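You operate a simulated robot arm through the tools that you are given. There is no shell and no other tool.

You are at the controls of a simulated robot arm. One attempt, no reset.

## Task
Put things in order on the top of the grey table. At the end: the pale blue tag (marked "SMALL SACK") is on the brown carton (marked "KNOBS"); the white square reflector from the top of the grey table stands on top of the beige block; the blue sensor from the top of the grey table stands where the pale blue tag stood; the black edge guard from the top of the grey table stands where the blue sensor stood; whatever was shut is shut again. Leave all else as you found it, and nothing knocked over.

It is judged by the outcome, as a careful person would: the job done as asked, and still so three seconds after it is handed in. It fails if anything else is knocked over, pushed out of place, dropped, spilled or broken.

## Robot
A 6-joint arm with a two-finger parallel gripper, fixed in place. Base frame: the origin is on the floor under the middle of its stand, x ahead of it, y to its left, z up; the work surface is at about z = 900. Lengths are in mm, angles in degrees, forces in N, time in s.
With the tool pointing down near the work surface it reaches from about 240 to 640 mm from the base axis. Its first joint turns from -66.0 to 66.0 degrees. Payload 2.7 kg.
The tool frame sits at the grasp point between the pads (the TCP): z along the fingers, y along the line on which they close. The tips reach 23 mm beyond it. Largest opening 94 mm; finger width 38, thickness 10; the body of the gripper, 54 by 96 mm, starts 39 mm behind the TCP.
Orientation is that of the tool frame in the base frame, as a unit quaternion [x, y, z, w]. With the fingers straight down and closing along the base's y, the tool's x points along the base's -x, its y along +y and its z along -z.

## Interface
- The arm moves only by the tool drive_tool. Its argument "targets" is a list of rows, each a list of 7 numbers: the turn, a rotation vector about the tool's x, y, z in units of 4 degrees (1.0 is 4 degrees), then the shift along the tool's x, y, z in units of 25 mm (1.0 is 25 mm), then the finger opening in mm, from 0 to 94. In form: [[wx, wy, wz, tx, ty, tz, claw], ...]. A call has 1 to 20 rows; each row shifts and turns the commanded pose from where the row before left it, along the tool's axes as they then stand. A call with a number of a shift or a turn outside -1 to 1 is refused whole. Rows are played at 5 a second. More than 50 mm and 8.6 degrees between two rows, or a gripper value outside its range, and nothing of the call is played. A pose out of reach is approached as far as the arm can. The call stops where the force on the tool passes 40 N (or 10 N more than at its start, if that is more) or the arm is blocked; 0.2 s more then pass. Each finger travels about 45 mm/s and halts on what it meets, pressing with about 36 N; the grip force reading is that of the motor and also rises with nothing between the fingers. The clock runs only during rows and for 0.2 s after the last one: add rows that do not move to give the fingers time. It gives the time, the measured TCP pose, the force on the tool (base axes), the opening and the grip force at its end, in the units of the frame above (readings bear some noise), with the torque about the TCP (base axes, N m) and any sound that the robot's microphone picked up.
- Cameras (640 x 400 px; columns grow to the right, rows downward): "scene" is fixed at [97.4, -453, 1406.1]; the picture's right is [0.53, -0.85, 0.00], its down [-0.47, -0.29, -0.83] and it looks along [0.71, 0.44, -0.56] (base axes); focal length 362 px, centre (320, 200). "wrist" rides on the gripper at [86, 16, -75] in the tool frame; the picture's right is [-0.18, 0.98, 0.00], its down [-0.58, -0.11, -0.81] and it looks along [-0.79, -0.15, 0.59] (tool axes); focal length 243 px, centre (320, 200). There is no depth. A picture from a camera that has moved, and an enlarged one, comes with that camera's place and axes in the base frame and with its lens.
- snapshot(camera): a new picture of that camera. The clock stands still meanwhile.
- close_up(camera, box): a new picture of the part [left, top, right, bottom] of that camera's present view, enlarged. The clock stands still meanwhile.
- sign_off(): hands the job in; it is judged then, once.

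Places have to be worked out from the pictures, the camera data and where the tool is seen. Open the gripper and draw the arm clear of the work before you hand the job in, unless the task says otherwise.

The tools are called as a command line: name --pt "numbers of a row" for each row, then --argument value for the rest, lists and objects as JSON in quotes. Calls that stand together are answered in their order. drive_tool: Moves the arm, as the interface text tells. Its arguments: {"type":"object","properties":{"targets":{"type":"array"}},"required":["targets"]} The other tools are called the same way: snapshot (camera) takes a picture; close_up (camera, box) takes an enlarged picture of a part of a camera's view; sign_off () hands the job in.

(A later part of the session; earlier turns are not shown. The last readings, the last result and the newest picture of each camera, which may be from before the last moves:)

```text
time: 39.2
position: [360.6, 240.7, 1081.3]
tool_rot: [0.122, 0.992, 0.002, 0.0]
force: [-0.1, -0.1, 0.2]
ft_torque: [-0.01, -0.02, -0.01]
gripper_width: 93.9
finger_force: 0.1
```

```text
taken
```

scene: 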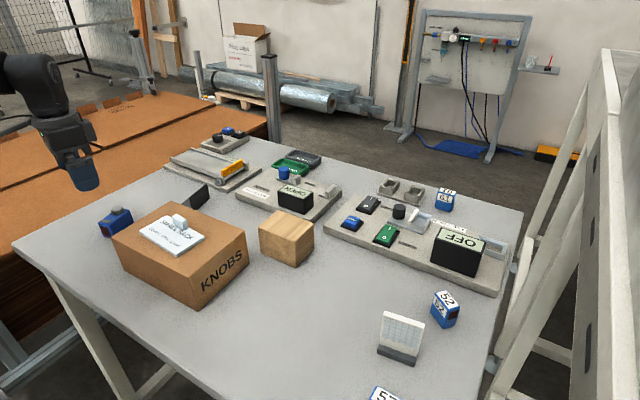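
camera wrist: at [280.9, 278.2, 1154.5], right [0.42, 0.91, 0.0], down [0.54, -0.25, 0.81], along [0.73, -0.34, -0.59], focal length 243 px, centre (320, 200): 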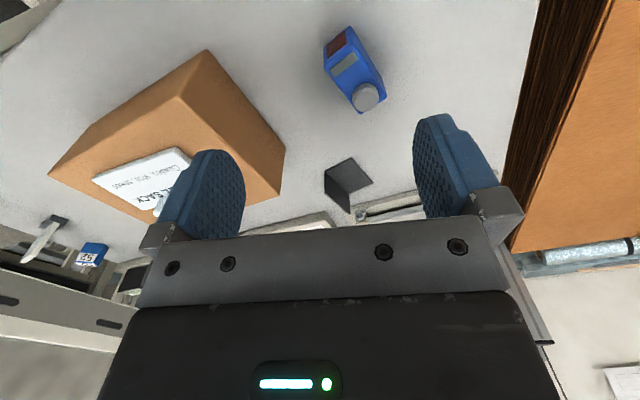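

The sensor and the edge guard are both in view, so I zoom in on each.

close_up --camera "wrist" --box '[296, 10, 424, 130]'

close_up --camera "wrist" --box '[290, 130, 410, 230]'

close_up --camera "scene" --box '[85, 190, 149, 250]'

close_up --camera "scene" --box '[165, 170, 229, 220]'

```text
3.33 times, centred on (360, 70) of wrist
camera zoom: at [280.9, 278.2, 1154.5], right [0.42, 0.91, 0.0], down [0.54, -0.25, 0.81], along [0.73, -0.34, -0.59], focal length 809 px, centre (187, 633)
```

zoom: 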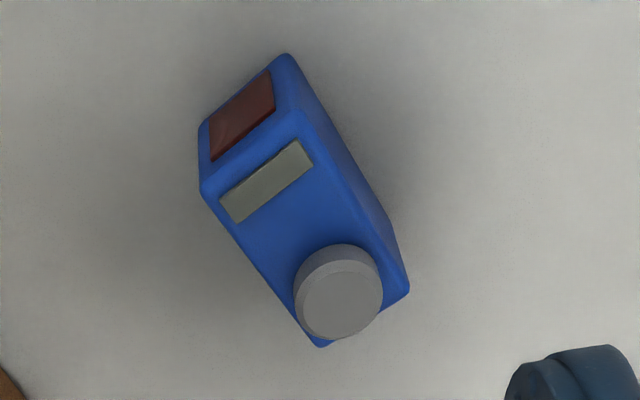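

```text
4.00 times, centred on (350, 180) of wrist
camera zoom: at [280.9, 278.2, 1154.5], right [0.42, 0.91, 0.0], down [0.54, -0.25, 0.81], along [0.73, -0.34, -0.59], focal length 970 px, centre (200, 280)
```

zoom: 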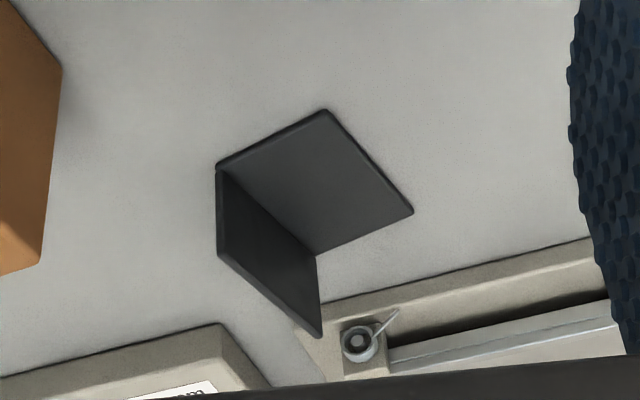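

```text
6.67 times, centred on (117, 220) of scene
camera zoom: at [97.4, -453.0, 1406.1], right [0.53, -0.85, 0.0], down [-0.47, -0.29, -0.83], along [0.71, 0.44, -0.56], focal length 2417 px, centre (1673, 67)
```

zoom: 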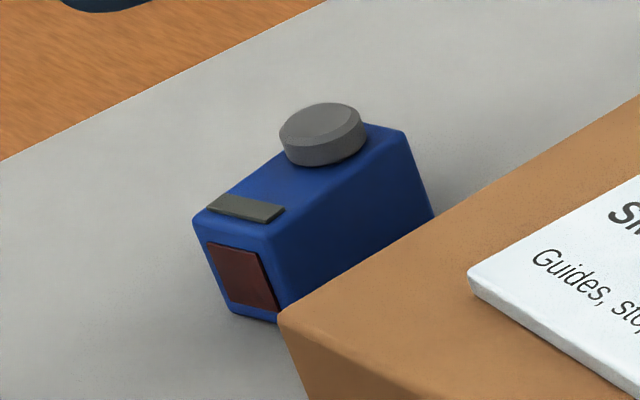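

```text
8.00 times, centred on (197, 195) of scene
camera zoom: at [97.4, -453.0, 1406.1], right [0.53, -0.85, 0.0], down [-0.47, -0.29, -0.83], along [0.71, 0.44, -0.56], focal length 2900 px, centre (1304, 240)
```

zoom: 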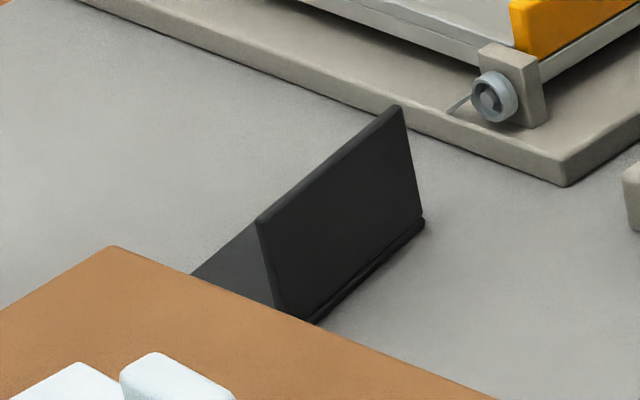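

The sensor is about 58 x 30 x 36 mm, centred at (401, 260) with its long axis yawed +14°, and there's a dial on top. The edge guard is an L with its foot centred at (560, 201), yaw 12°, and its upright plate on the -y side through (565, 178). I align with the sensor and go down to z of about 1000.

drive_tool --pt "0 0 -1 0 0 0 90" --pt "0 0 -1 0 0 0 85" --pt "0 0 -1 0 0 0 80" --pt "0 0 -1 0 0 0 75" --pt "0 0 -1 0 0 0 70" --pt "0 0 -1 0 0 0 70" --pt "0 0 -1 0 0 0 70" --pt "0 0 0 -0.8775 0.179 0 70" --pt "0 0 0 -0.8775 0.179 0 70" --pt "0 0 0 0 0 0.81 70" --pt "0 0 0 0 0 0.81 70" --pt "0 0 0 0 0 0.81 70" --pt "0 0 0 0 0 0.81 70" --pt "0 0 0 0 0 0 70"

snapshot --camera "wrist"

close_up --camera "scene" --box '[60, 150, 220, 250]'

```text
time: 42.2
position: [401.1, 259.3, 1000.2]
tool_rot: [-0.122, 0.993, 0.001, 0.001]
force: [-0.6, 0.2, -0.3]
ft_torque: [0.0, 0.04, 0.02]
gripper_width: 70.0
finger_force: 0.0
```

```text
taken
camera wrist: at [312.5, 255.4, 1073.6], right [-0.06, 1.0, 0.0], down [0.59, 0.03, 0.81], along [0.81, 0.05, -0.59], focal length 243 px, centre (320, 200)
```

wrist: 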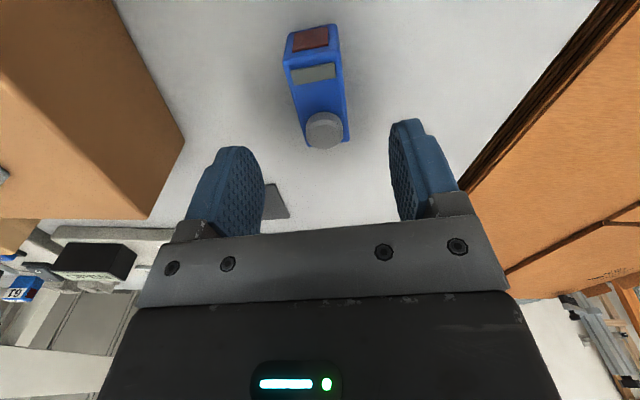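

```text
4.00 times, centred on (140, 200) of scene
camera zoom: at [97.4, -453.0, 1406.1], right [0.53, -0.85, 0.0], down [-0.47, -0.29, -0.83], along [0.71, 0.44, -0.56], focal length 1450 px, centre (1040, 200)
```

zoom: 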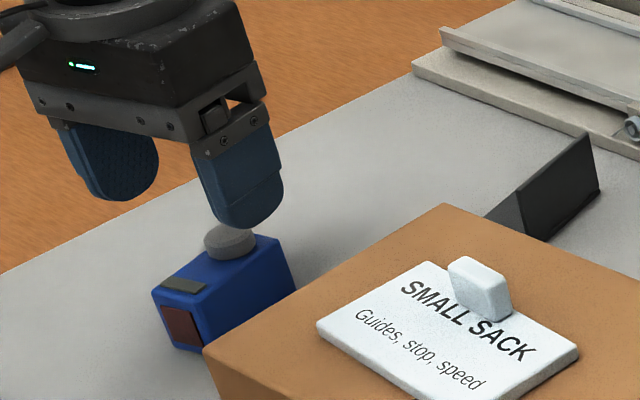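

I zoom in to confirm the sensor's position relative to the fingers.

close_up --camera "wrist" --box '[208, 0, 432, 160]'

```text
2.50 times, centred on (320, 80) of wrist
camera zoom: at [312.5, 255.4, 1073.6], right [-0.06, 1.0, 0.0], down [0.59, 0.03, 0.81], along [0.81, 0.05, -0.59], focal length 606 px, centre (320, 500)
```

zoom: 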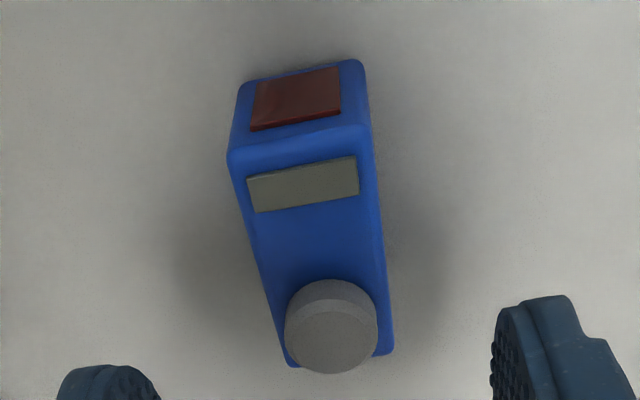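

Position confirmed: centre (401, 261). I shift 1.5 mm, go down to TCP z of about 928 and stop to check before closing.

drive_tool --pt "0 0 0 0 0.06 0.8 70" --pt "0 0 0 0 0 0.8 70" --pt "0 0 0 0 0 0.7 70" --pt "0 0 0 0 0 0.4 70" --pt "0 0 0 0 0 0.2 70" --pt "0 0 0 0 0 0 70"

close_up --camera "scene" --box '[60, 150, 220, 250]'

close_up --camera "wrist" --box '[160, 0, 480, 200]'

```text
time: 43.6
position: [399.9, 260.3, 927.3]
tool_rot: [-0.122, 0.993, 0.001, 0.0]
force: [0.1, -0.7, 0.2]
ft_torque: [0.04, 0.04, 0.02]
gripper_width: 70.1
finger_force: 0.0
```

```text
4.00 times, centred on (140, 200) of scene
camera zoom: at [97.4, -453.0, 1406.1], right [0.53, -0.85, 0.0], down [-0.47, -0.29, -0.83], along [0.71, 0.44, -0.56], focal length 1450 px, centre (1040, 200)
```

zoom: 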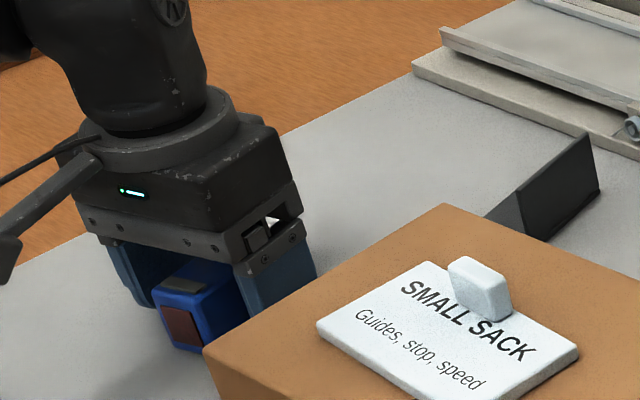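

```text
2.00 times, centred on (320, 100) of wrist
camera zoom: at [312.0, 257.0, 1001.1], right [-0.06, 1.0, 0.0], down [0.59, 0.03, 0.81], along [0.81, 0.05, -0.59], focal length 485 px, centre (320, 400)
```

zoom: 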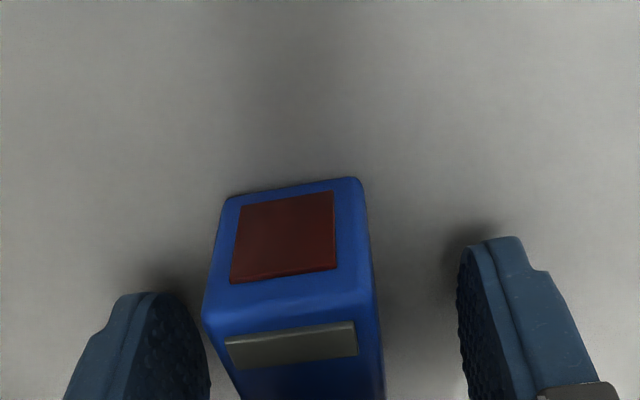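

The fingers straddle the sensor without touching it. I close on it.

drive_tool --pt "0 0 0 0 0 0 50" --pt "0 0 0 0 0 0 36" --pt "0 0 0 0 0 0 28" --pt "0 0 0 0 0 0 15" --pt "0 0 0 0 0 0 5" --pt "0 0 0 0 0 0 0" --pt "0 0 0 0 0 0 0" --pt "0 0 0 0 0 0 0"

```text
time: 45.4
position: [399.6, 262.0, 927.6]
tool_rot: [-0.121, 0.993, 0.001, 0.0]
force: [-0.6, -0.1, 0.5]
ft_torque: [-0.03, 0.04, -0.01]
gripper_width: 31.9
finger_force: 35.8
```

Gripped at 31.9 mm with 36 N. I lift slowly and check the hold.

drive_tool --pt "0 0 0 0 0 -0.1 0" --pt "0 0 0 0 0 -0.2 0" --pt "0 0 0 0 0 -0.3 0" --pt "0 0 0 0 0 -0.4 0" --pt "0 0 0 0 0 -0.4 0" --pt "0 0 0 0 0 -0.2 0" --pt "0 0 0 0 0 0 0"

close_up --camera "scene" --box '[60, 150, 220, 250]'

close_up --camera "wrist" --box '[160, 0, 480, 200]'

```text
time: 47.0
position: [398.8, 261.8, 967.4]
tool_rot: [-0.122, 0.993, 0.001, 0.001]
force: [-0.9, -0.7, -0.7]
ft_torque: [0.01, -0.03, 0.03]
gripper_width: 31.6
finger_force: 35.6
```

```text
4.00 times, centred on (140, 200) of scene
camera zoom: at [97.4, -453.0, 1406.1], right [0.53, -0.85, 0.0], down [-0.47, -0.29, -0.83], along [0.71, 0.44, -0.56], focal length 1450 px, centre (1040, 200)
```

zoom: 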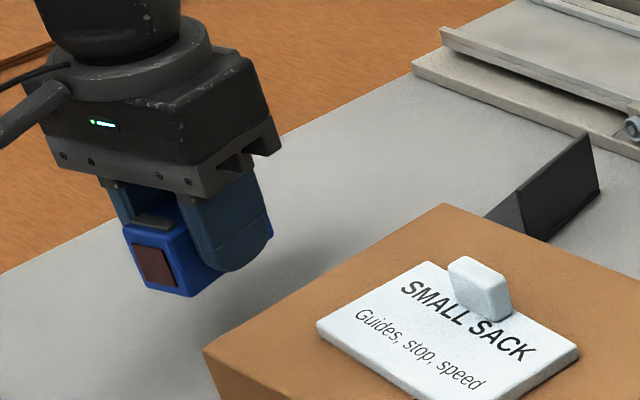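

```text
2.00 times, centred on (320, 100) of wrist
camera zoom: at [312.1, 257.8, 1041.3], right [-0.06, 1.0, 0.0], down [0.59, 0.03, 0.81], along [0.81, 0.05, -0.59], focal length 485 px, centre (320, 400)
```

zoom: 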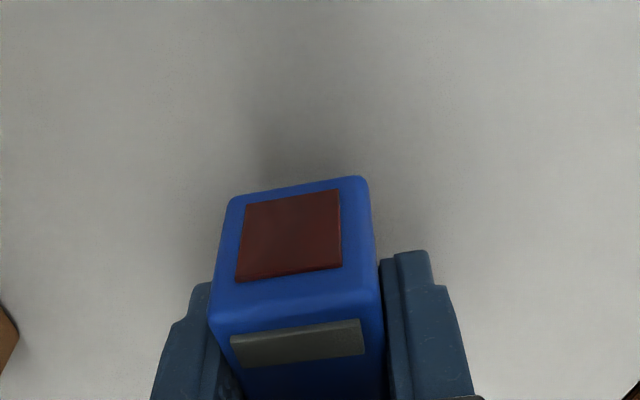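

The sensor is held level. I lift it to about z 1090 so it clears the carton and the tag tab.

drive_tool --pt "0 0 0 0 0 -0.2 0" --pt "0 0 0 0 0 -0.4 0" --pt "0 0 0 0 0 -0.5 0" --pt "0 0 0 0 0 -0.5 0" --pt "0 0 0 0 0 -0.5 0" --pt "0 0 0 0 0 -0.5 0" --pt "0 0 0 0 0 -0.5 0" --pt "0 0 0 0 0 -0.5 0" --pt "0 0 0 0 0 -0.5 0" --pt "0 0 0 0 0 -0.5 0" --pt "0 0 0 0 0 -0.3 0" --pt "0 0 0 0 0 0 0"

drive_tool --pt "0 0 0 0.04 -0.2 0 0" --pt "0 0 0 0.082 -0.4 0 0" --pt "0 0 0 0.122 -0.6 0 0" --pt "0 0 0 0.1325 -0.65 0 0" --pt "0 0 0 0.1325 -0.65 0 0" --pt "0 0 0 0.1325 -0.65 0 0" --pt "0 0 0 0.1325 -0.65 0 0" --pt "0 0 0 0.1325 -0.65 0 0" --pt "0 0 0 0.1325 -0.65 0 0" --pt "0 0 0 0.1325 -0.65 0 0" --pt "0 0 0 0.1325 -0.65 0 0" --pt "0 0 0 0.1325 -0.65 0 0" --pt "0 0 0 0.1325 -0.65 0 0" --pt "0 0 0 0.1325 -0.65 0 0" --pt "0 0 0 0.1325 -0.65 0 0" --pt "0 0 0 0.1325 -0.65 0 0" --pt "0 0 0 0.1325 -0.65 0 0" --pt "0 0 0 0.1325 -0.65 0 0" --pt "0 0 0 0.1325 -0.65 0 0" --pt "0 0 0 0.082 -0.4 0 0"

snapshot --camera "scene"

```text
time: 49.6
position: [400.8, 262.0, 1089.3]
tool_rot: [-0.122, 0.992, 0.001, 0.001]
force: [0.1, -1.1, -0.3]
ft_torque: [0.01, 0.0, -0.02]
gripper_width: 31.5
finger_force: 36.0
```

```text
time: 53.8
position: [413.4, -44.0, 1087.1]
tool_rot: [-0.122, 0.993, 0.001, 0.001]
force: [-0.1, -0.2, -0.4]
ft_torque: [0.0, 0.01, -0.03]
gripper_width: 31.6
finger_force: 36.5
```

```text
taken
```

scene: 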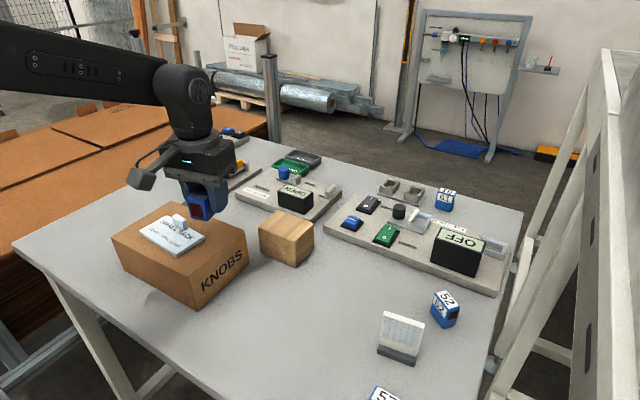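

The sensor is held and travelling well above everything. I move on to the spot above the tag's original place.

drive_tool --pt "0 0 0 0.064 -0.3 0 0" --pt "0 0 0 0.106 -0.5 0 0" --pt "0 0 0 0.127 -0.6 0 0" --pt "0 0 0 0.127 -0.6 0 0" --pt "0 0 0 0.127 -0.6 0 0" --pt "0 0 0 0.127 -0.6 0 0" --pt "0 0 0 0.127 -0.6 0 0" --pt "0 0 0 0.127 -0.6 0 0" --pt "0 0 0 0.127 -0.6 0 0" --pt "0 0 0 0.127 -0.6 0 0" --pt "0 0 0 0.127 -0.6 0 0" --pt "0 0 0 0.085 -0.4 0 0" --pt "0 0 0 0.049 -0.23 0 0" --pt "0 0 0 0 0 0 0"

snapshot --camera "wrist"

snapshot --camera "scene"

```text
time: 56.8
position: [419.0, -219.8, 1090.0]
tool_rot: [-0.122, 0.993, 0.001, 0.0]
force: [0.1, -1.2, -1.1]
ft_torque: [0.0, -0.01, 0.01]
gripper_width: 31.5
finger_force: 36.3
```

```text
taken
camera wrist: at [331.8, -223.5, 1163.3], right [-0.06, 1.0, 0.0], down [0.59, 0.03, 0.81], along [0.81, 0.05, -0.59], focal length 243 px, centre (320, 200)
```

wrist: 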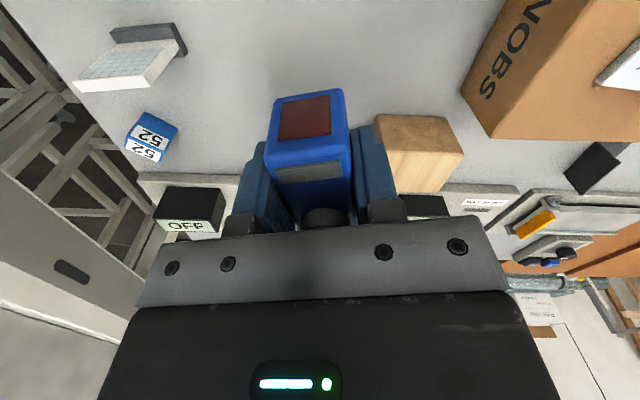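

```text
taken
```

scene: 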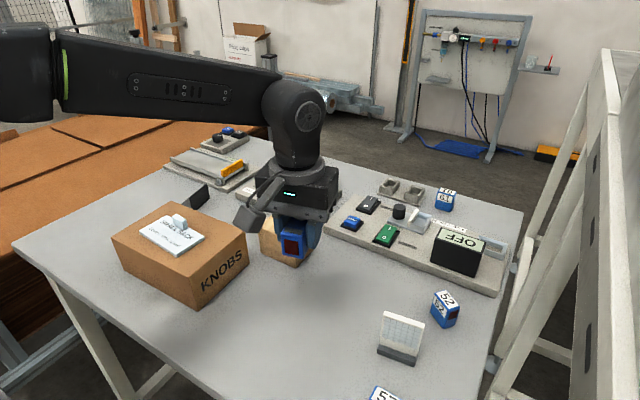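

The sensor is above the tag's old place at (419, -220). I lower to just above the table.

drive_tool --pt "0 0 0 0 0 0.3 0" --pt "0 0 0 0 0 0.6 0" --pt "0 0 0 0 0 0.7 0" --pt "0 0 0 0 0 0.7 0" --pt "0 0 0 0 0 0.7 0" --pt "0 0 0 0 0 0.7 0" --pt "0 0 0 0 0 0.7 0" --pt "0 0 0 0 0 0.7 0" --pt "0 0 0 0 0 0.5 0" --pt "0 0 0 0 0 0.4 0" --pt "0 0 0 0 0 0.2 0" --pt "0 0 0 0 0 0.06 0" --pt "0 0 0 0 0 0 0"

close_up --camera "scene" --box '[240, 230, 400, 350]'

```text
time: 59.6
position: [418.5, -219.3, 931.5]
tool_rot: [-0.122, 0.992, 0.001, 0.001]
force: [-0.1, 0.2, -1.0]
ft_torque: [0.01, -0.01, 0.0]
gripper_width: 31.6
finger_force: 36.6
```

```text
3.33 times, centred on (320, 290) of scene
camera zoom: at [97.4, -453.0, 1406.1], right [0.53, -0.85, 0.0], down [-0.47, -0.29, -0.83], along [0.71, 0.44, -0.56], focal length 1208 px, centre (320, -100)
```

zoom: 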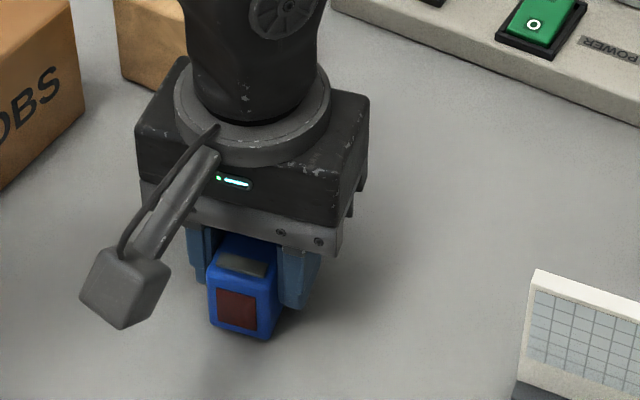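

No contact yet. I step down by about 3 mm to touch the table.

drive_tool --pt "0 0 0 0 0 0.06 0" --pt "0 0 0 0 0 0.06 0" --pt "0 0 0 0 0 0 0"

```text
time: 60.4
position: [420.2, -218.6, 929.2]
tool_rot: [-0.122, 0.993, 0.001, 0.001]
force: [-0.9, 0.2, -1.0]
ft_torque: [0.04, 0.01, 0.0]
gripper_width: 31.5
finger_force: 36.1
```

drive_tool --pt "0 0 0 0 0 0.04 0" --pt "0 0 0 0 0 0.04 0" --pt "0 0 0 0 0 0 0"

```text
time: 61.2
position: [419.9, -218.9, 927.4]
tool_rot: [-0.122, 0.993, 0.0, 0.0]
force: [-1.5, -0.2, 5.8]
ft_torque: [-0.08, 0.16, -0.06]
gripper_width: 31.5
finger_force: 35.6
```

The reading shows 5.8 N of upward contact at TCP z 927.4, so the sensor is standing on the table. I open the fingers slowly and then rise straight up.

drive_tool --pt "0 0 0 0 0 0 34" --pt "0 0 0 0 0 0 38" --pt "0 0 0 0 0 0 46" --pt "0 0 0 0 0 0 56" --pt "0 0 0 0 0 0 66" --pt "0 0 0 0 0 0 66" --pt "0 0 0 0 0 -0.3 66" --pt "0 0 0 0 0 -0.7 66" --pt "0 0 0 0 0 -1 66" --pt "0 0 0 0 0 -1 66" --pt "0 0 0 0 0 -1 66" --pt "0 0 0 0 0 -1 66" --pt "0 0 0 0 0 -1 66" --pt "0 0 0 0 0 0 66"

snapshot --camera "wrist"

snapshot --camera "scene"

```text
time: 64.2
position: [420.9, -219.2, 1077.4]
tool_rot: [-0.122, 0.993, 0.001, 0.0]
force: [0.2, 0.7, 1.0]
ft_torque: [-0.02, -0.02, 0.01]
gripper_width: 66.1
finger_force: 0.1
```

```text
taken
camera wrist: at [332.3, -222.7, 1151.3], right [-0.06, 1.0, 0.0], down [0.59, 0.03, 0.81], along [0.81, 0.05, -0.59], focal length 243 px, centre (320, 200)
```

wrist: 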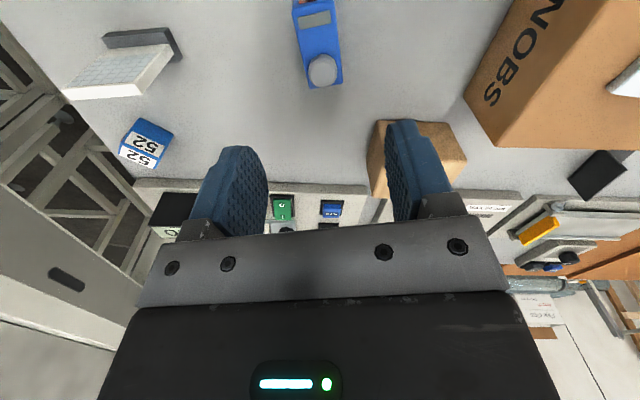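

```text
taken
```

scene: 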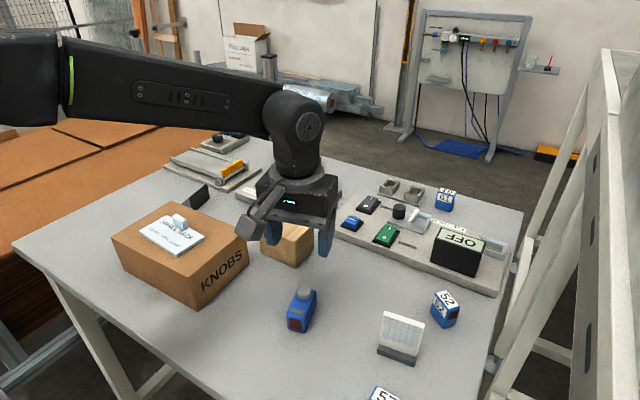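

The sensor stands where the tag was. While I'm on this side I do the reflector next, so I zoom in on it and on the beige block.

close_up --camera "wrist" --box '[40, 10, 232, 130]'

close_up --camera "scene" --box '[360, 300, 456, 360]'

close_up --camera "scene" --box '[245, 205, 341, 285]'

close_up --camera "wrist" --box '[340, 90, 500, 220]'

```text
3.33 times, centred on (136, 70) of wrist
camera zoom: at [332.3, -222.7, 1151.3], right [-0.06, 1.0, 0.0], down [0.59, 0.03, 0.81], along [0.81, 0.05, -0.59], focal length 809 px, centre (933, 633)
```

zoom: 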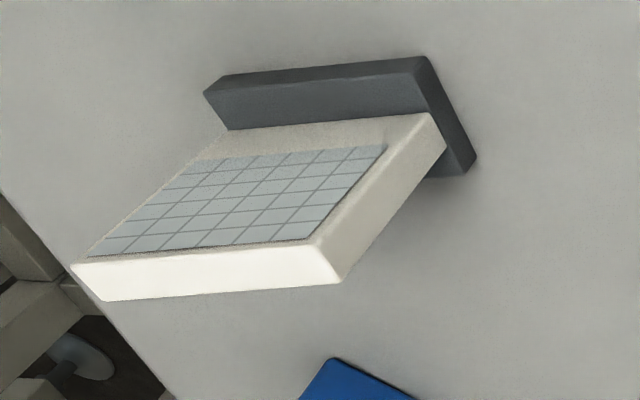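

```text
6.67 times, centred on (408, 330) of scene
camera zoom: at [97.4, -453.0, 1406.1], right [0.53, -0.85, 0.0], down [-0.47, -0.29, -0.83], along [0.71, 0.44, -0.56], focal length 2417 px, centre (-267, -667)
```

zoom: 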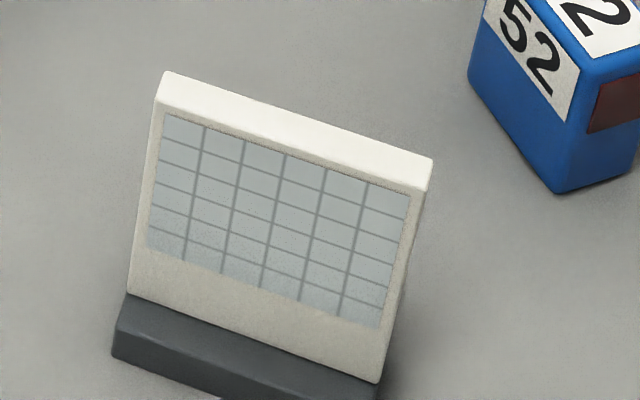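

```text
5.00 times, centred on (293, 245) of scene
camera zoom: at [97.4, -453.0, 1406.1], right [0.53, -0.85, 0.0], down [-0.47, -0.29, -0.83], along [0.71, 0.44, -0.56], focal length 1812 px, centre (455, -25)
```

zoom: 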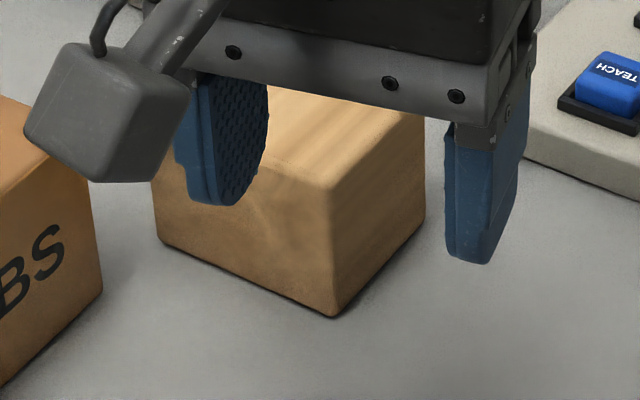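

```text
3.08 times, centred on (420, 155) of wrist
camera zoom: at [332.3, -222.7, 1151.3], right [-0.06, 1.0, 0.0], down [0.59, 0.03, 0.81], along [0.81, 0.05, -0.59], focal length 746 px, centre (12, 338)
```

zoom: 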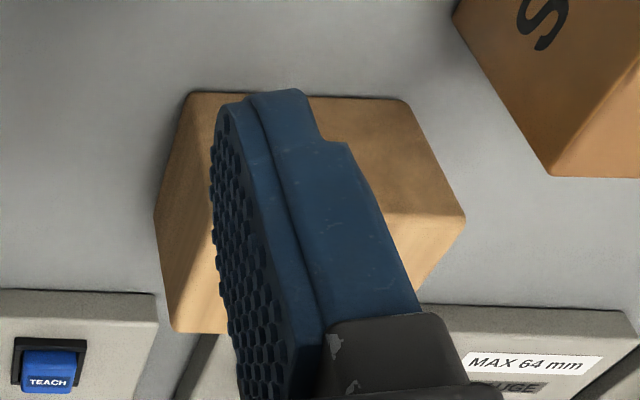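

The reflector's panel is about 9.5 mm thick, 57 mm wide, topping out near z 978, centred at (443, -380) with its normal yawed about 9°. The block spans x 507..574 and y -142..-55, top at 966.5. I rotate the tool about 94.6° to close across the panel.

drive_tool --pt "0 0 1 0 0 0 66" --pt "0 0 1 0 0 0 66" --pt "0 0 1 0 0 0 66" --pt "0 0 1 0 0 0 66" --pt "0 0 1 0 0 0 66" --pt "0 0 1 0 0 0 66" --pt "0 0 1 0 0 0 66" --pt "0 0 1 0 0 0 66" --pt "0 0 1 0 0 0 66" --pt "0 0 1 0 0 0 66" --pt "0 0 1 0 0 0 66" --pt "0 0 1 0 0 0 66" --pt "0 0 1 0 0 0 66" --pt "0 0 1 0 0 0 66" --pt "0 0 1 0 0 0 66" --pt "0 0 1 0 0 0 66" --pt "0 0 1 0 0 0 66" --pt "0 0 1 0 0 0 66" --pt "0 0 1 0 0 0 66" --pt "0 0 1 0 0 0 66"

```text
time: 68.4
position: [419.1, -219.1, 1078.0]
tool_rot: [0.545, 0.838, 0.001, 0.0]
force: [-0.1, 0.5, -0.7]
ft_torque: [0.02, -0.03, -0.02]
gripper_width: 66.0
finger_force: 0.1
```

I finish the turn and move above the reflector, staying well above its top.

drive_tool --pt "0 0 1 0 0 0 60" --pt "0 0 1 0 0 0 50" --pt "0 0 1 0 0 0 50" --pt "0 0 0.65 0 0 0 50" --pt "0 0 0 -0.931 -0.02 0 50" --pt "0 0 0 -0.931 -0.02 0 50" --pt "0 0 0 -0.931 -0.02 0 50" --pt "0 0 0 -0.931 -0.02 0 50" --pt "0 0 0 -0.931 -0.02 0 50" --pt "0 0 0 -0.931 -0.02 0 50" --pt "0 0 0 -0.931 -0.02 0 50" --pt "0 0 0 0 0 0 50"

snapshot --camera "wrist"

snapshot --camera "scene"

```text
time: 71.0
position: [442.0, -381.1, 1075.7]
tool_rot: [0.647, 0.763, 0.002, -0.001]
force: [-0.1, -0.2, 0.0]
ft_torque: [-0.03, 0.02, -0.01]
gripper_width: 50.2
finger_force: 0.1
```

```text
taken
camera wrist: at [444.0, -291.7, 1150.4], right [1.0, -0.02, 0.0], down [-0.01, -0.59, 0.81], along [-0.02, -0.8, -0.59], focal length 243 px, centre (320, 200)
```

wrist: 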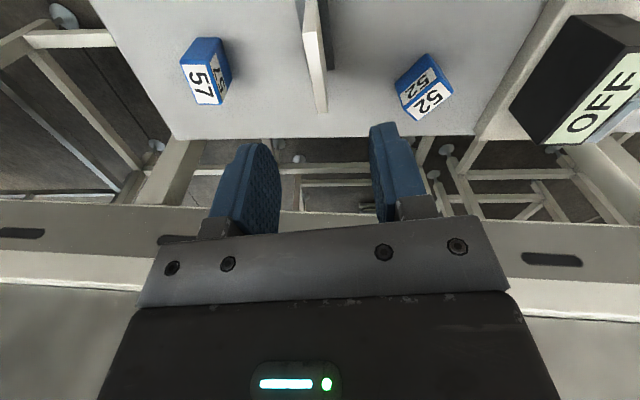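

```text
taken
```

scene: 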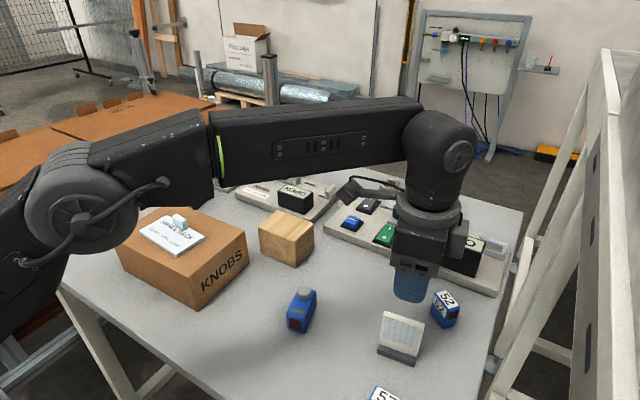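

I zoom in on the panel from above to fine-tune the alignment.

close_up --camera "wrist" --box '[240, 0, 400, 120]'

close_up --camera "scene" --box '[360, 270, 472, 370]'

```text
3.33 times, centred on (320, 60) of wrist
camera zoom: at [444.0, -291.7, 1150.4], right [1.0, -0.02, 0.0], down [-0.01, -0.59, 0.81], along [-0.02, -0.8, -0.59], focal length 809 px, centre (320, 667)
```

zoom: 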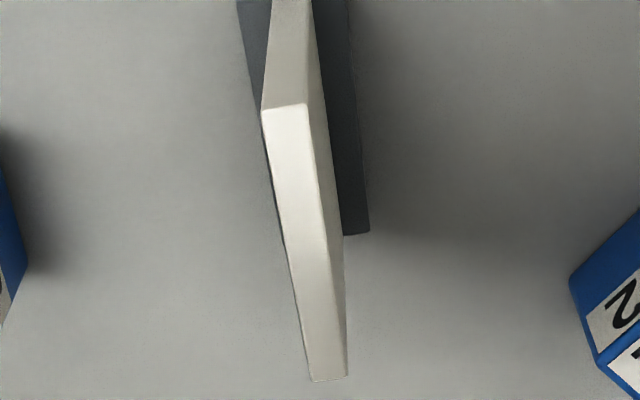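

```text
4.00 times, centred on (416, 320) of scene
camera zoom: at [97.4, -453.0, 1406.1], right [0.53, -0.85, 0.0], down [-0.47, -0.29, -0.83], along [0.71, 0.44, -0.56], focal length 1450 px, centre (-64, -280)
```

zoom: 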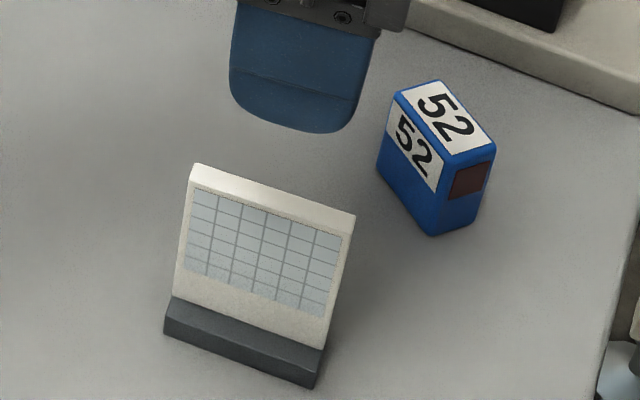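

The panel centre is at (440, -380) with yaw near 8°. I make a small correction and go down around the panel to z of about 958.

drive_tool --pt "0 0 0.35 0 -0.07 0.5 50" --pt "0 0 0 0 0 0.9 50" --pt "0 0 0 0 0 0.9 50" --pt "0 0 0 0 0 0.8 50" --pt "0 0 0 0 0 0.7 50" --pt "0 0 0 0 0 0.5 50" --pt "0 0 0 0 0 0.3 50" --pt "0 0 0 0 0 0.1 50" --pt "0 0 0 0 0 0 50"

close_up --camera "wrist" --box '[192, 0, 448, 160]'

close_up --camera "scene" --box '[360, 270, 472, 370]'

```text
time: 73.0
position: [440.3, -381.1, 958.9]
tool_rot: [0.657, 0.754, 0.001, 0.0]
force: [0.1, -0.3, -0.6]
ft_torque: [-0.02, 0.02, 0.0]
gripper_width: 50.0
finger_force: 0.1
```

```text
2.50 times, centred on (320, 80) of wrist
camera zoom: at [444.6, -291.4, 1032.9], right [1.0, -0.05, 0.0], down [-0.03, -0.59, 0.81], along [-0.04, -0.8, -0.59], focal length 606 px, centre (320, 500)
```

zoom: 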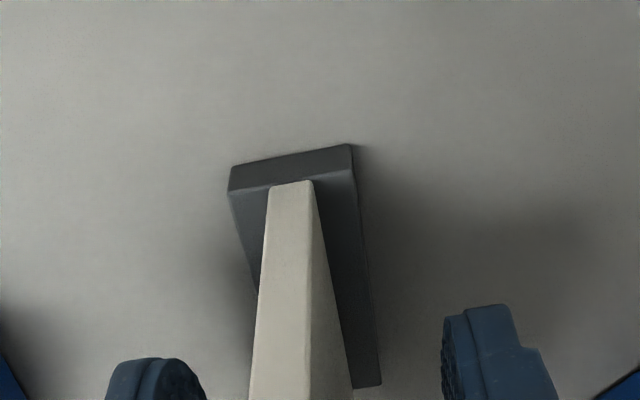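

```text
4.00 times, centred on (416, 320) of scene
camera zoom: at [97.4, -453.0, 1406.1], right [0.53, -0.85, 0.0], down [-0.47, -0.29, -0.83], along [0.71, 0.44, -0.56], focal length 1450 px, centre (-64, -280)
```

zoom: 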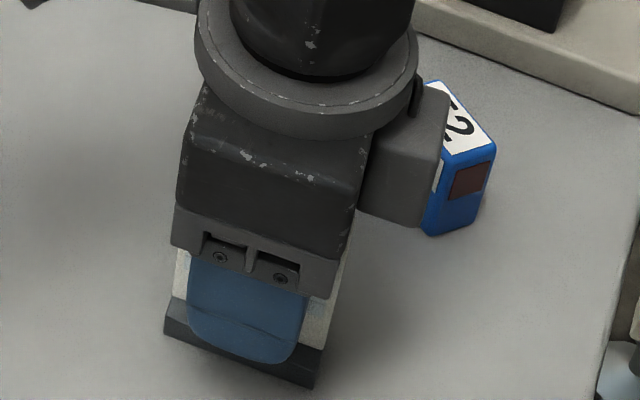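

The panel is between the fingers, so I close gently.

drive_tool --pt "0 0 0 0 0 0 36" --pt "0 0 0 0 0 0 24" --pt "0 0 0 0 0 0 14" --pt "0 0 0 0 0 0 6" --pt "0 0 0 0 0 0 0" --pt "0 0 0 0 0 0 0" --pt "0 0 0 0 0 0 0" --pt "0 0 0 0 0 0 0"

close_up --camera "wrist" --box '[192, 0, 448, 160]'

```text
time: 74.8
position: [439.9, -381.1, 958.6]
tool_rot: [0.656, 0.755, 0.0, 0.001]
force: [1.1, 0.0, -0.5]
ft_torque: [0.0, 0.01, -0.01]
gripper_width: 8.4
finger_force: 36.0
```

```text
2.50 times, centred on (320, 80) of wrist
camera zoom: at [444.6, -291.4, 1033.0], right [1.0, -0.05, 0.0], down [-0.03, -0.59, 0.81], along [-0.04, -0.8, -0.59], focal length 606 px, centre (320, 500)
```

zoom: 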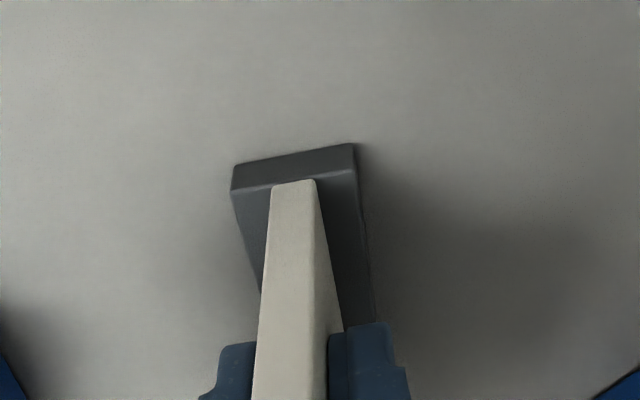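

The panel is held at 8.4 mm with 36 N. I lift slowly and check the hold.

drive_tool --pt "0 0 0 0 0 -0.1 0" --pt "0 0 0 0 0 -0.2 0" --pt "0 0 0 0 0 -0.3 0" --pt "0 0 0 0 0 -0.4 0" --pt "0 0 0 0 0 -0.4 0" --pt "0 0 0 0 0 -0.2 0" --pt "0 0 0 0 0 0 0"

close_up --camera "wrist" --box '[192, 0, 448, 160]'

close_up --camera "scene" --box '[360, 270, 472, 370]'

```text
time: 76.4
position: [441.2, -381.1, 999.2]
tool_rot: [0.656, 0.755, 0.002, 0.0]
force: [0.3, 0.3, -1.0]
ft_torque: [0.01, -0.01, 0.02]
gripper_width: 8.5
finger_force: 36.1
```

```text
2.50 times, centred on (320, 80) of wrist
camera zoom: at [444.7, -291.6, 1072.9], right [1.0, -0.05, 0.0], down [-0.03, -0.59, 0.81], along [-0.04, -0.8, -0.59], focal length 606 px, centre (320, 500)
```

zoom: 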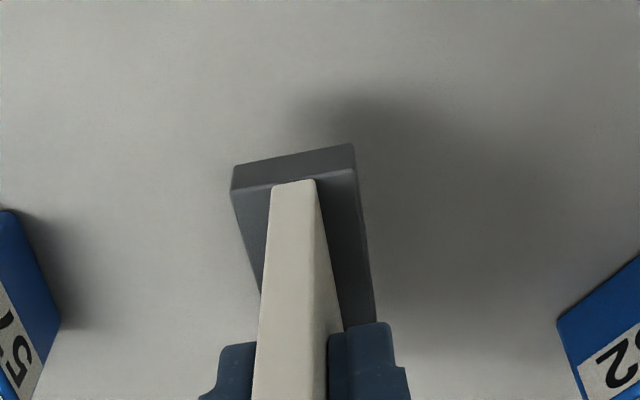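

```text
4.00 times, centred on (416, 320) of scene
camera zoom: at [97.4, -453.0, 1406.1], right [0.53, -0.85, 0.0], down [-0.47, -0.29, -0.83], along [0.71, 0.44, -0.56], focal length 1450 px, centre (-64, -280)
```

zoom: 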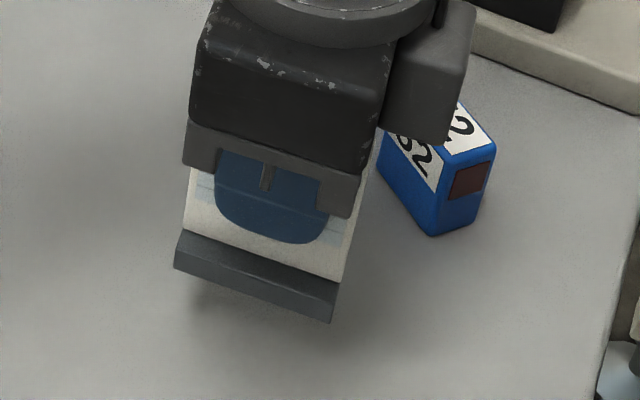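

Held and level. I lift to z of about 1065, which puts the reflector's base near 1006, and then carry it over the beige block.

drive_tool --pt "0 0 0 0 0 -0.3 0" --pt "0 0 0 0 0 -0.5 0" --pt "0 0 0 0 0 -0.5 0" --pt "0 0 0 0 0 -0.5 0" --pt "0 0 0 0 0 -0.5 0" --pt "0 0 0 0 0 -0.33 0" --pt "0 0 0 0 0 0 0"

drive_tool --pt "0 0 0 0.213 0.111 0 0" --pt "0 0 0 0.425 0.221 0 0" --pt "0 0 0 0.585 0.304 0 0" --pt "0 0 0 0.585 0.304 0 0" --pt "0 0 0 0.585 0.304 0 0" --pt "0 0 0 0.585 0.304 0 0" --pt "0 0 0 0.585 0.304 0 0" --pt "0 0 0 0.585 0.304 0 0" --pt "0 0 0 0.585 0.304 0 0" --pt "0 0 0 0.585 0.304 0 0" --pt "0 0 0 0.585 0.304 0 0" --pt "0 0 0 0.585 0.304 0 0" --pt "0 0 0 0.585 0.304 0 0" --pt "0 0 0 0.585 0.304 0 0" --pt "0 0 0 0.585 0.304 0 0" --pt "0 0 0 0.585 0.304 0 0" --pt "0 0 0 0.585 0.304 0 0" --pt "0 0 0 0.585 0.304 0 0" --pt "0 0 0 0.425 0.221 0 0" --pt "0 0 0 0.213 0.111 0 0"

snapshot --camera "wrist"

snapshot --camera "scene"

```text
time: 78.0
position: [440.9, -380.5, 1065.0]
tool_rot: [0.656, 0.755, 0.002, 0.0]
force: [0.1, -0.8, -0.8]
ft_torque: [0.02, 0.01, 0.0]
gripper_width: 8.3
finger_force: 36.0
```

```text
time: 82.2
position: [540.2, -98.6, 1065.2]
tool_rot: [0.656, 0.755, 0.001, 0.0]
force: [-0.2, -0.1, -1.6]
ft_torque: [-0.01, 0.02, -0.02]
gripper_width: 8.6
finger_force: 36.0
```

```text
taken
camera wrist: at [544.8, -9.4, 1139.5], right [1.0, -0.05, 0.0], down [-0.03, -0.59, 0.81], along [-0.04, -0.8, -0.59], focal length 243 px, centre (320, 200)
```

wrist: 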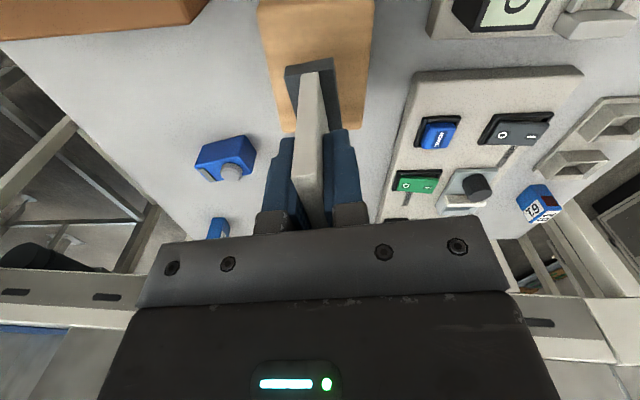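

```text
taken
```

scene: 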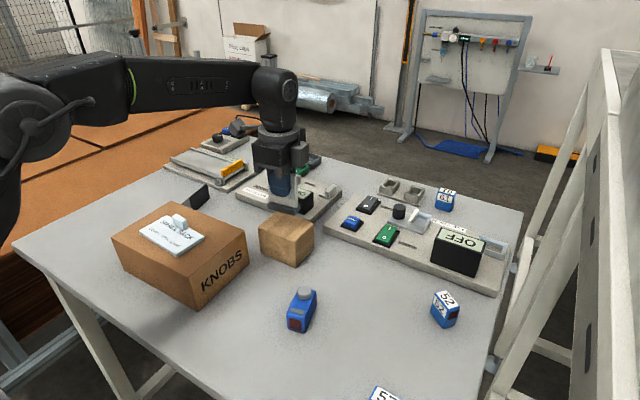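

The reflector is over the block. I lower it most of the 40 mm, then check.

drive_tool --pt "0 0 0 0 0 0.2 0" --pt "0 0 0 0 0 0.3 0" --pt "0 0 0 0 0 0.3 0" --pt "0 0 0 0 0 0.3 0" --pt "0 0 0 0 0 0.2 0" --pt "0 0 0 0 0 0 0"

close_up --camera "wrist" --box '[192, 0, 448, 160]'

close_up --camera "scene" --box '[220, 160, 348, 280]'

```text
time: 83.6
position: [540.0, -99.0, 1032.9]
tool_rot: [0.656, 0.755, 0.001, 0.001]
force: [0.1, 0.3, -0.7]
ft_torque: [0.01, 0.0, 0.01]
gripper_width: 8.3
finger_force: 36.3
```

```text
2.50 times, centred on (320, 80) of wrist
camera zoom: at [544.6, -10.3, 1106.5], right [1.0, -0.05, 0.0], down [-0.03, -0.59, 0.81], along [-0.04, -0.8, -0.59], focal length 606 px, centre (320, 500)
```

zoom: 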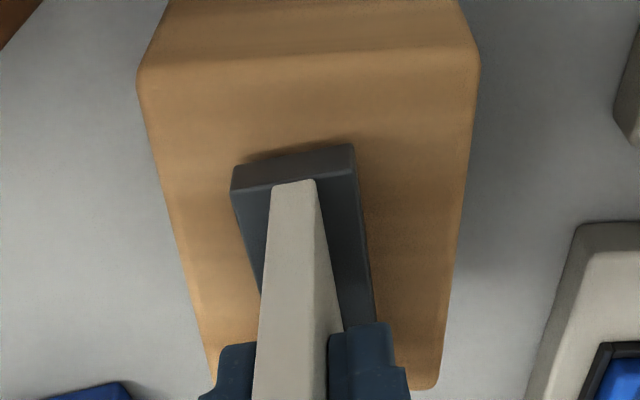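

```text
3.33 times, centred on (284, 220) of scene
camera zoom: at [97.4, -453.0, 1406.1], right [0.53, -0.85, 0.0], down [-0.47, -0.29, -0.83], along [0.71, 0.44, -0.56], focal length 1208 px, centre (440, 133)
```

zoom: 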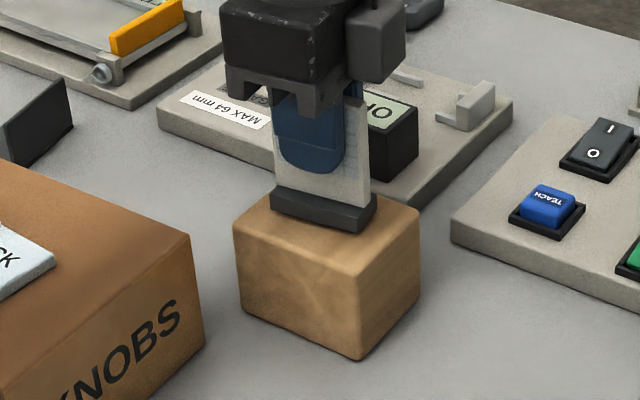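

The base hovers about 7 mm above the block, inside its outline on every side. I lower in small steps.

drive_tool --pt "0 0 0 0 0 0.1 0" --pt "0 0 0 0 0 0.08 0" --pt "0 0 0 0 0 0 0"

```text
time: 84.4
position: [540.2, -98.5, 1029.2]
tool_rot: [0.657, 0.754, 0.001, -0.001]
force: [-0.5, -0.8, 1.4]
ft_torque: [0.01, 0.05, 0.0]
gripper_width: 8.3
finger_force: 36.4
```

drive_tool --pt "0 0 0 0 0 0.04 0" --pt "0 0 0 0 0 0 0"

```text
time: 85.0
position: [540.4, -98.2, 1028.0]
tool_rot: [0.657, 0.754, 0.002, 0.001]
force: [-2.8, 1.5, 11.4]
ft_torque: [0.15, 0.25, 0.05]
gripper_width: 8.2
finger_force: 36.1
```

The reflector touches the block with 11 N. I ease off a little, open slowly, and look before rising.

drive_tool --pt "0 0 0 0 0 -0.03 0" --pt "0 0 0 0 0 0 10" --pt "0 0 0 0 0 0 13" --pt "0 0 0 0 0 0 18" --pt "0 0 0 0 0 0 26" --pt "0 0 0 0 0 0 36" --pt "0 0 0 0 0 0 46" --pt "0 0 0 0 0 0 50" --pt "0 0 0 0 0 0 50"

close_up --camera "wrist" --box '[192, 0, 448, 160]'

close_up --camera "scene" --box '[220, 160, 348, 280]'

```text
time: 87.0
position: [539.6, -100.3, 1027.4]
tool_rot: [0.656, 0.755, 0.001, -0.001]
force: [0.8, 0.1, -0.3]
ft_torque: [-0.02, 0.01, 0.01]
gripper_width: 50.4
finger_force: 0.0
```

```text
2.50 times, centred on (320, 80) of wrist
camera zoom: at [544.9, -10.2, 1101.9], right [1.0, -0.05, 0.0], down [-0.03, -0.59, 0.81], along [-0.04, -0.8, -0.59], focal length 606 px, centre (320, 500)
```

zoom: 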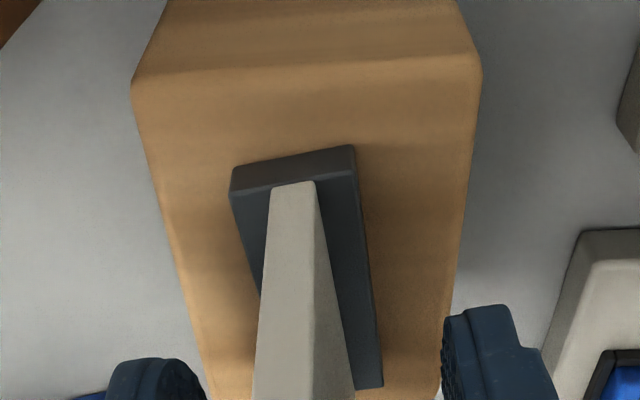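

```text
3.33 times, centred on (284, 220) of scene
camera zoom: at [97.4, -453.0, 1406.1], right [0.53, -0.85, 0.0], down [-0.47, -0.29, -0.83], along [0.71, 0.44, -0.56], focal length 1208 px, centre (440, 133)
```

zoom: 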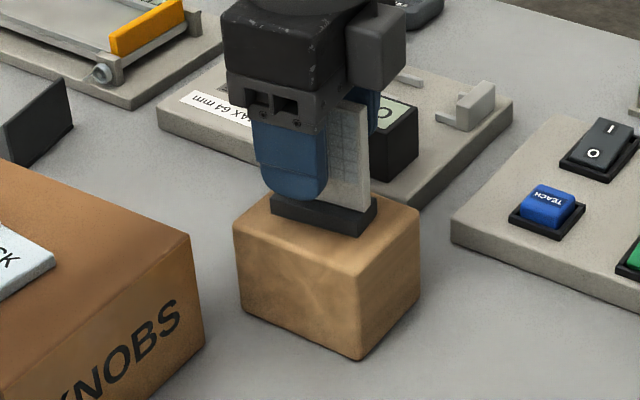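

The reflector stands on the block and the fingers are free of it. I rise straight up.

drive_tool --pt "0 0 0 0 0 -0.2 50" --pt "0 0 0 0 0 -0.5 50" --pt "0 0 0 0 0 -0.8 50" --pt "0 0 0 0 0 -1 50" --pt "0 0 0 0 0 -1 50" --pt "0 0 0 0 0 -0.8 50" --pt "0 0 0 0 0 0 50"

snapshot --camera "wrist"

close_up --camera "scene" --box '[220, 160, 348, 280]'

```text
time: 88.6
position: [540.4, -98.0, 1136.1]
tool_rot: [0.656, 0.755, 0.001, 0.0]
force: [0.5, 0.5, 0.3]
ft_torque: [-0.01, 0.01, -0.01]
gripper_width: 50.0
finger_force: 0.1
```

```text
taken
camera wrist: at [544.4, -9.5, 1210.4], right [1.0, -0.05, 0.0], down [-0.03, -0.59, 0.81], along [-0.04, -0.8, -0.59], focal length 243 px, centre (320, 200)
```

wrist: 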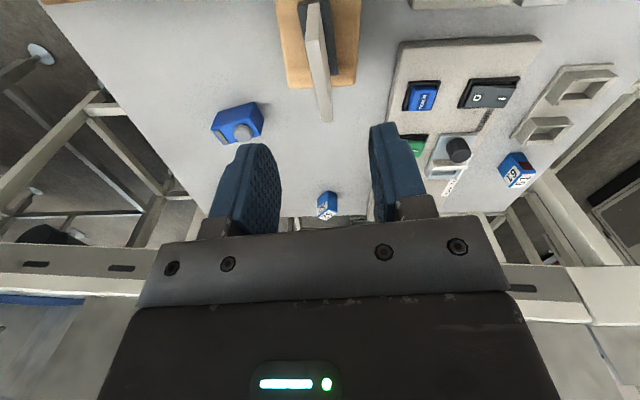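

```text
3.33 times, centred on (284, 220) of scene
camera zoom: at [97.4, -453.0, 1406.1], right [0.53, -0.85, 0.0], down [-0.47, -0.29, -0.83], along [0.71, 0.44, -0.56], focal length 1208 px, centre (440, 133)
```

zoom: 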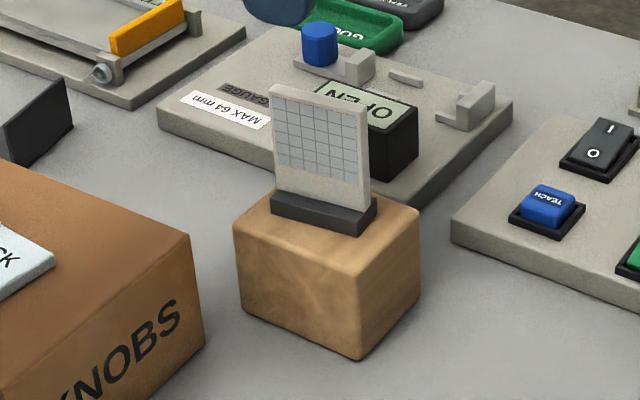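

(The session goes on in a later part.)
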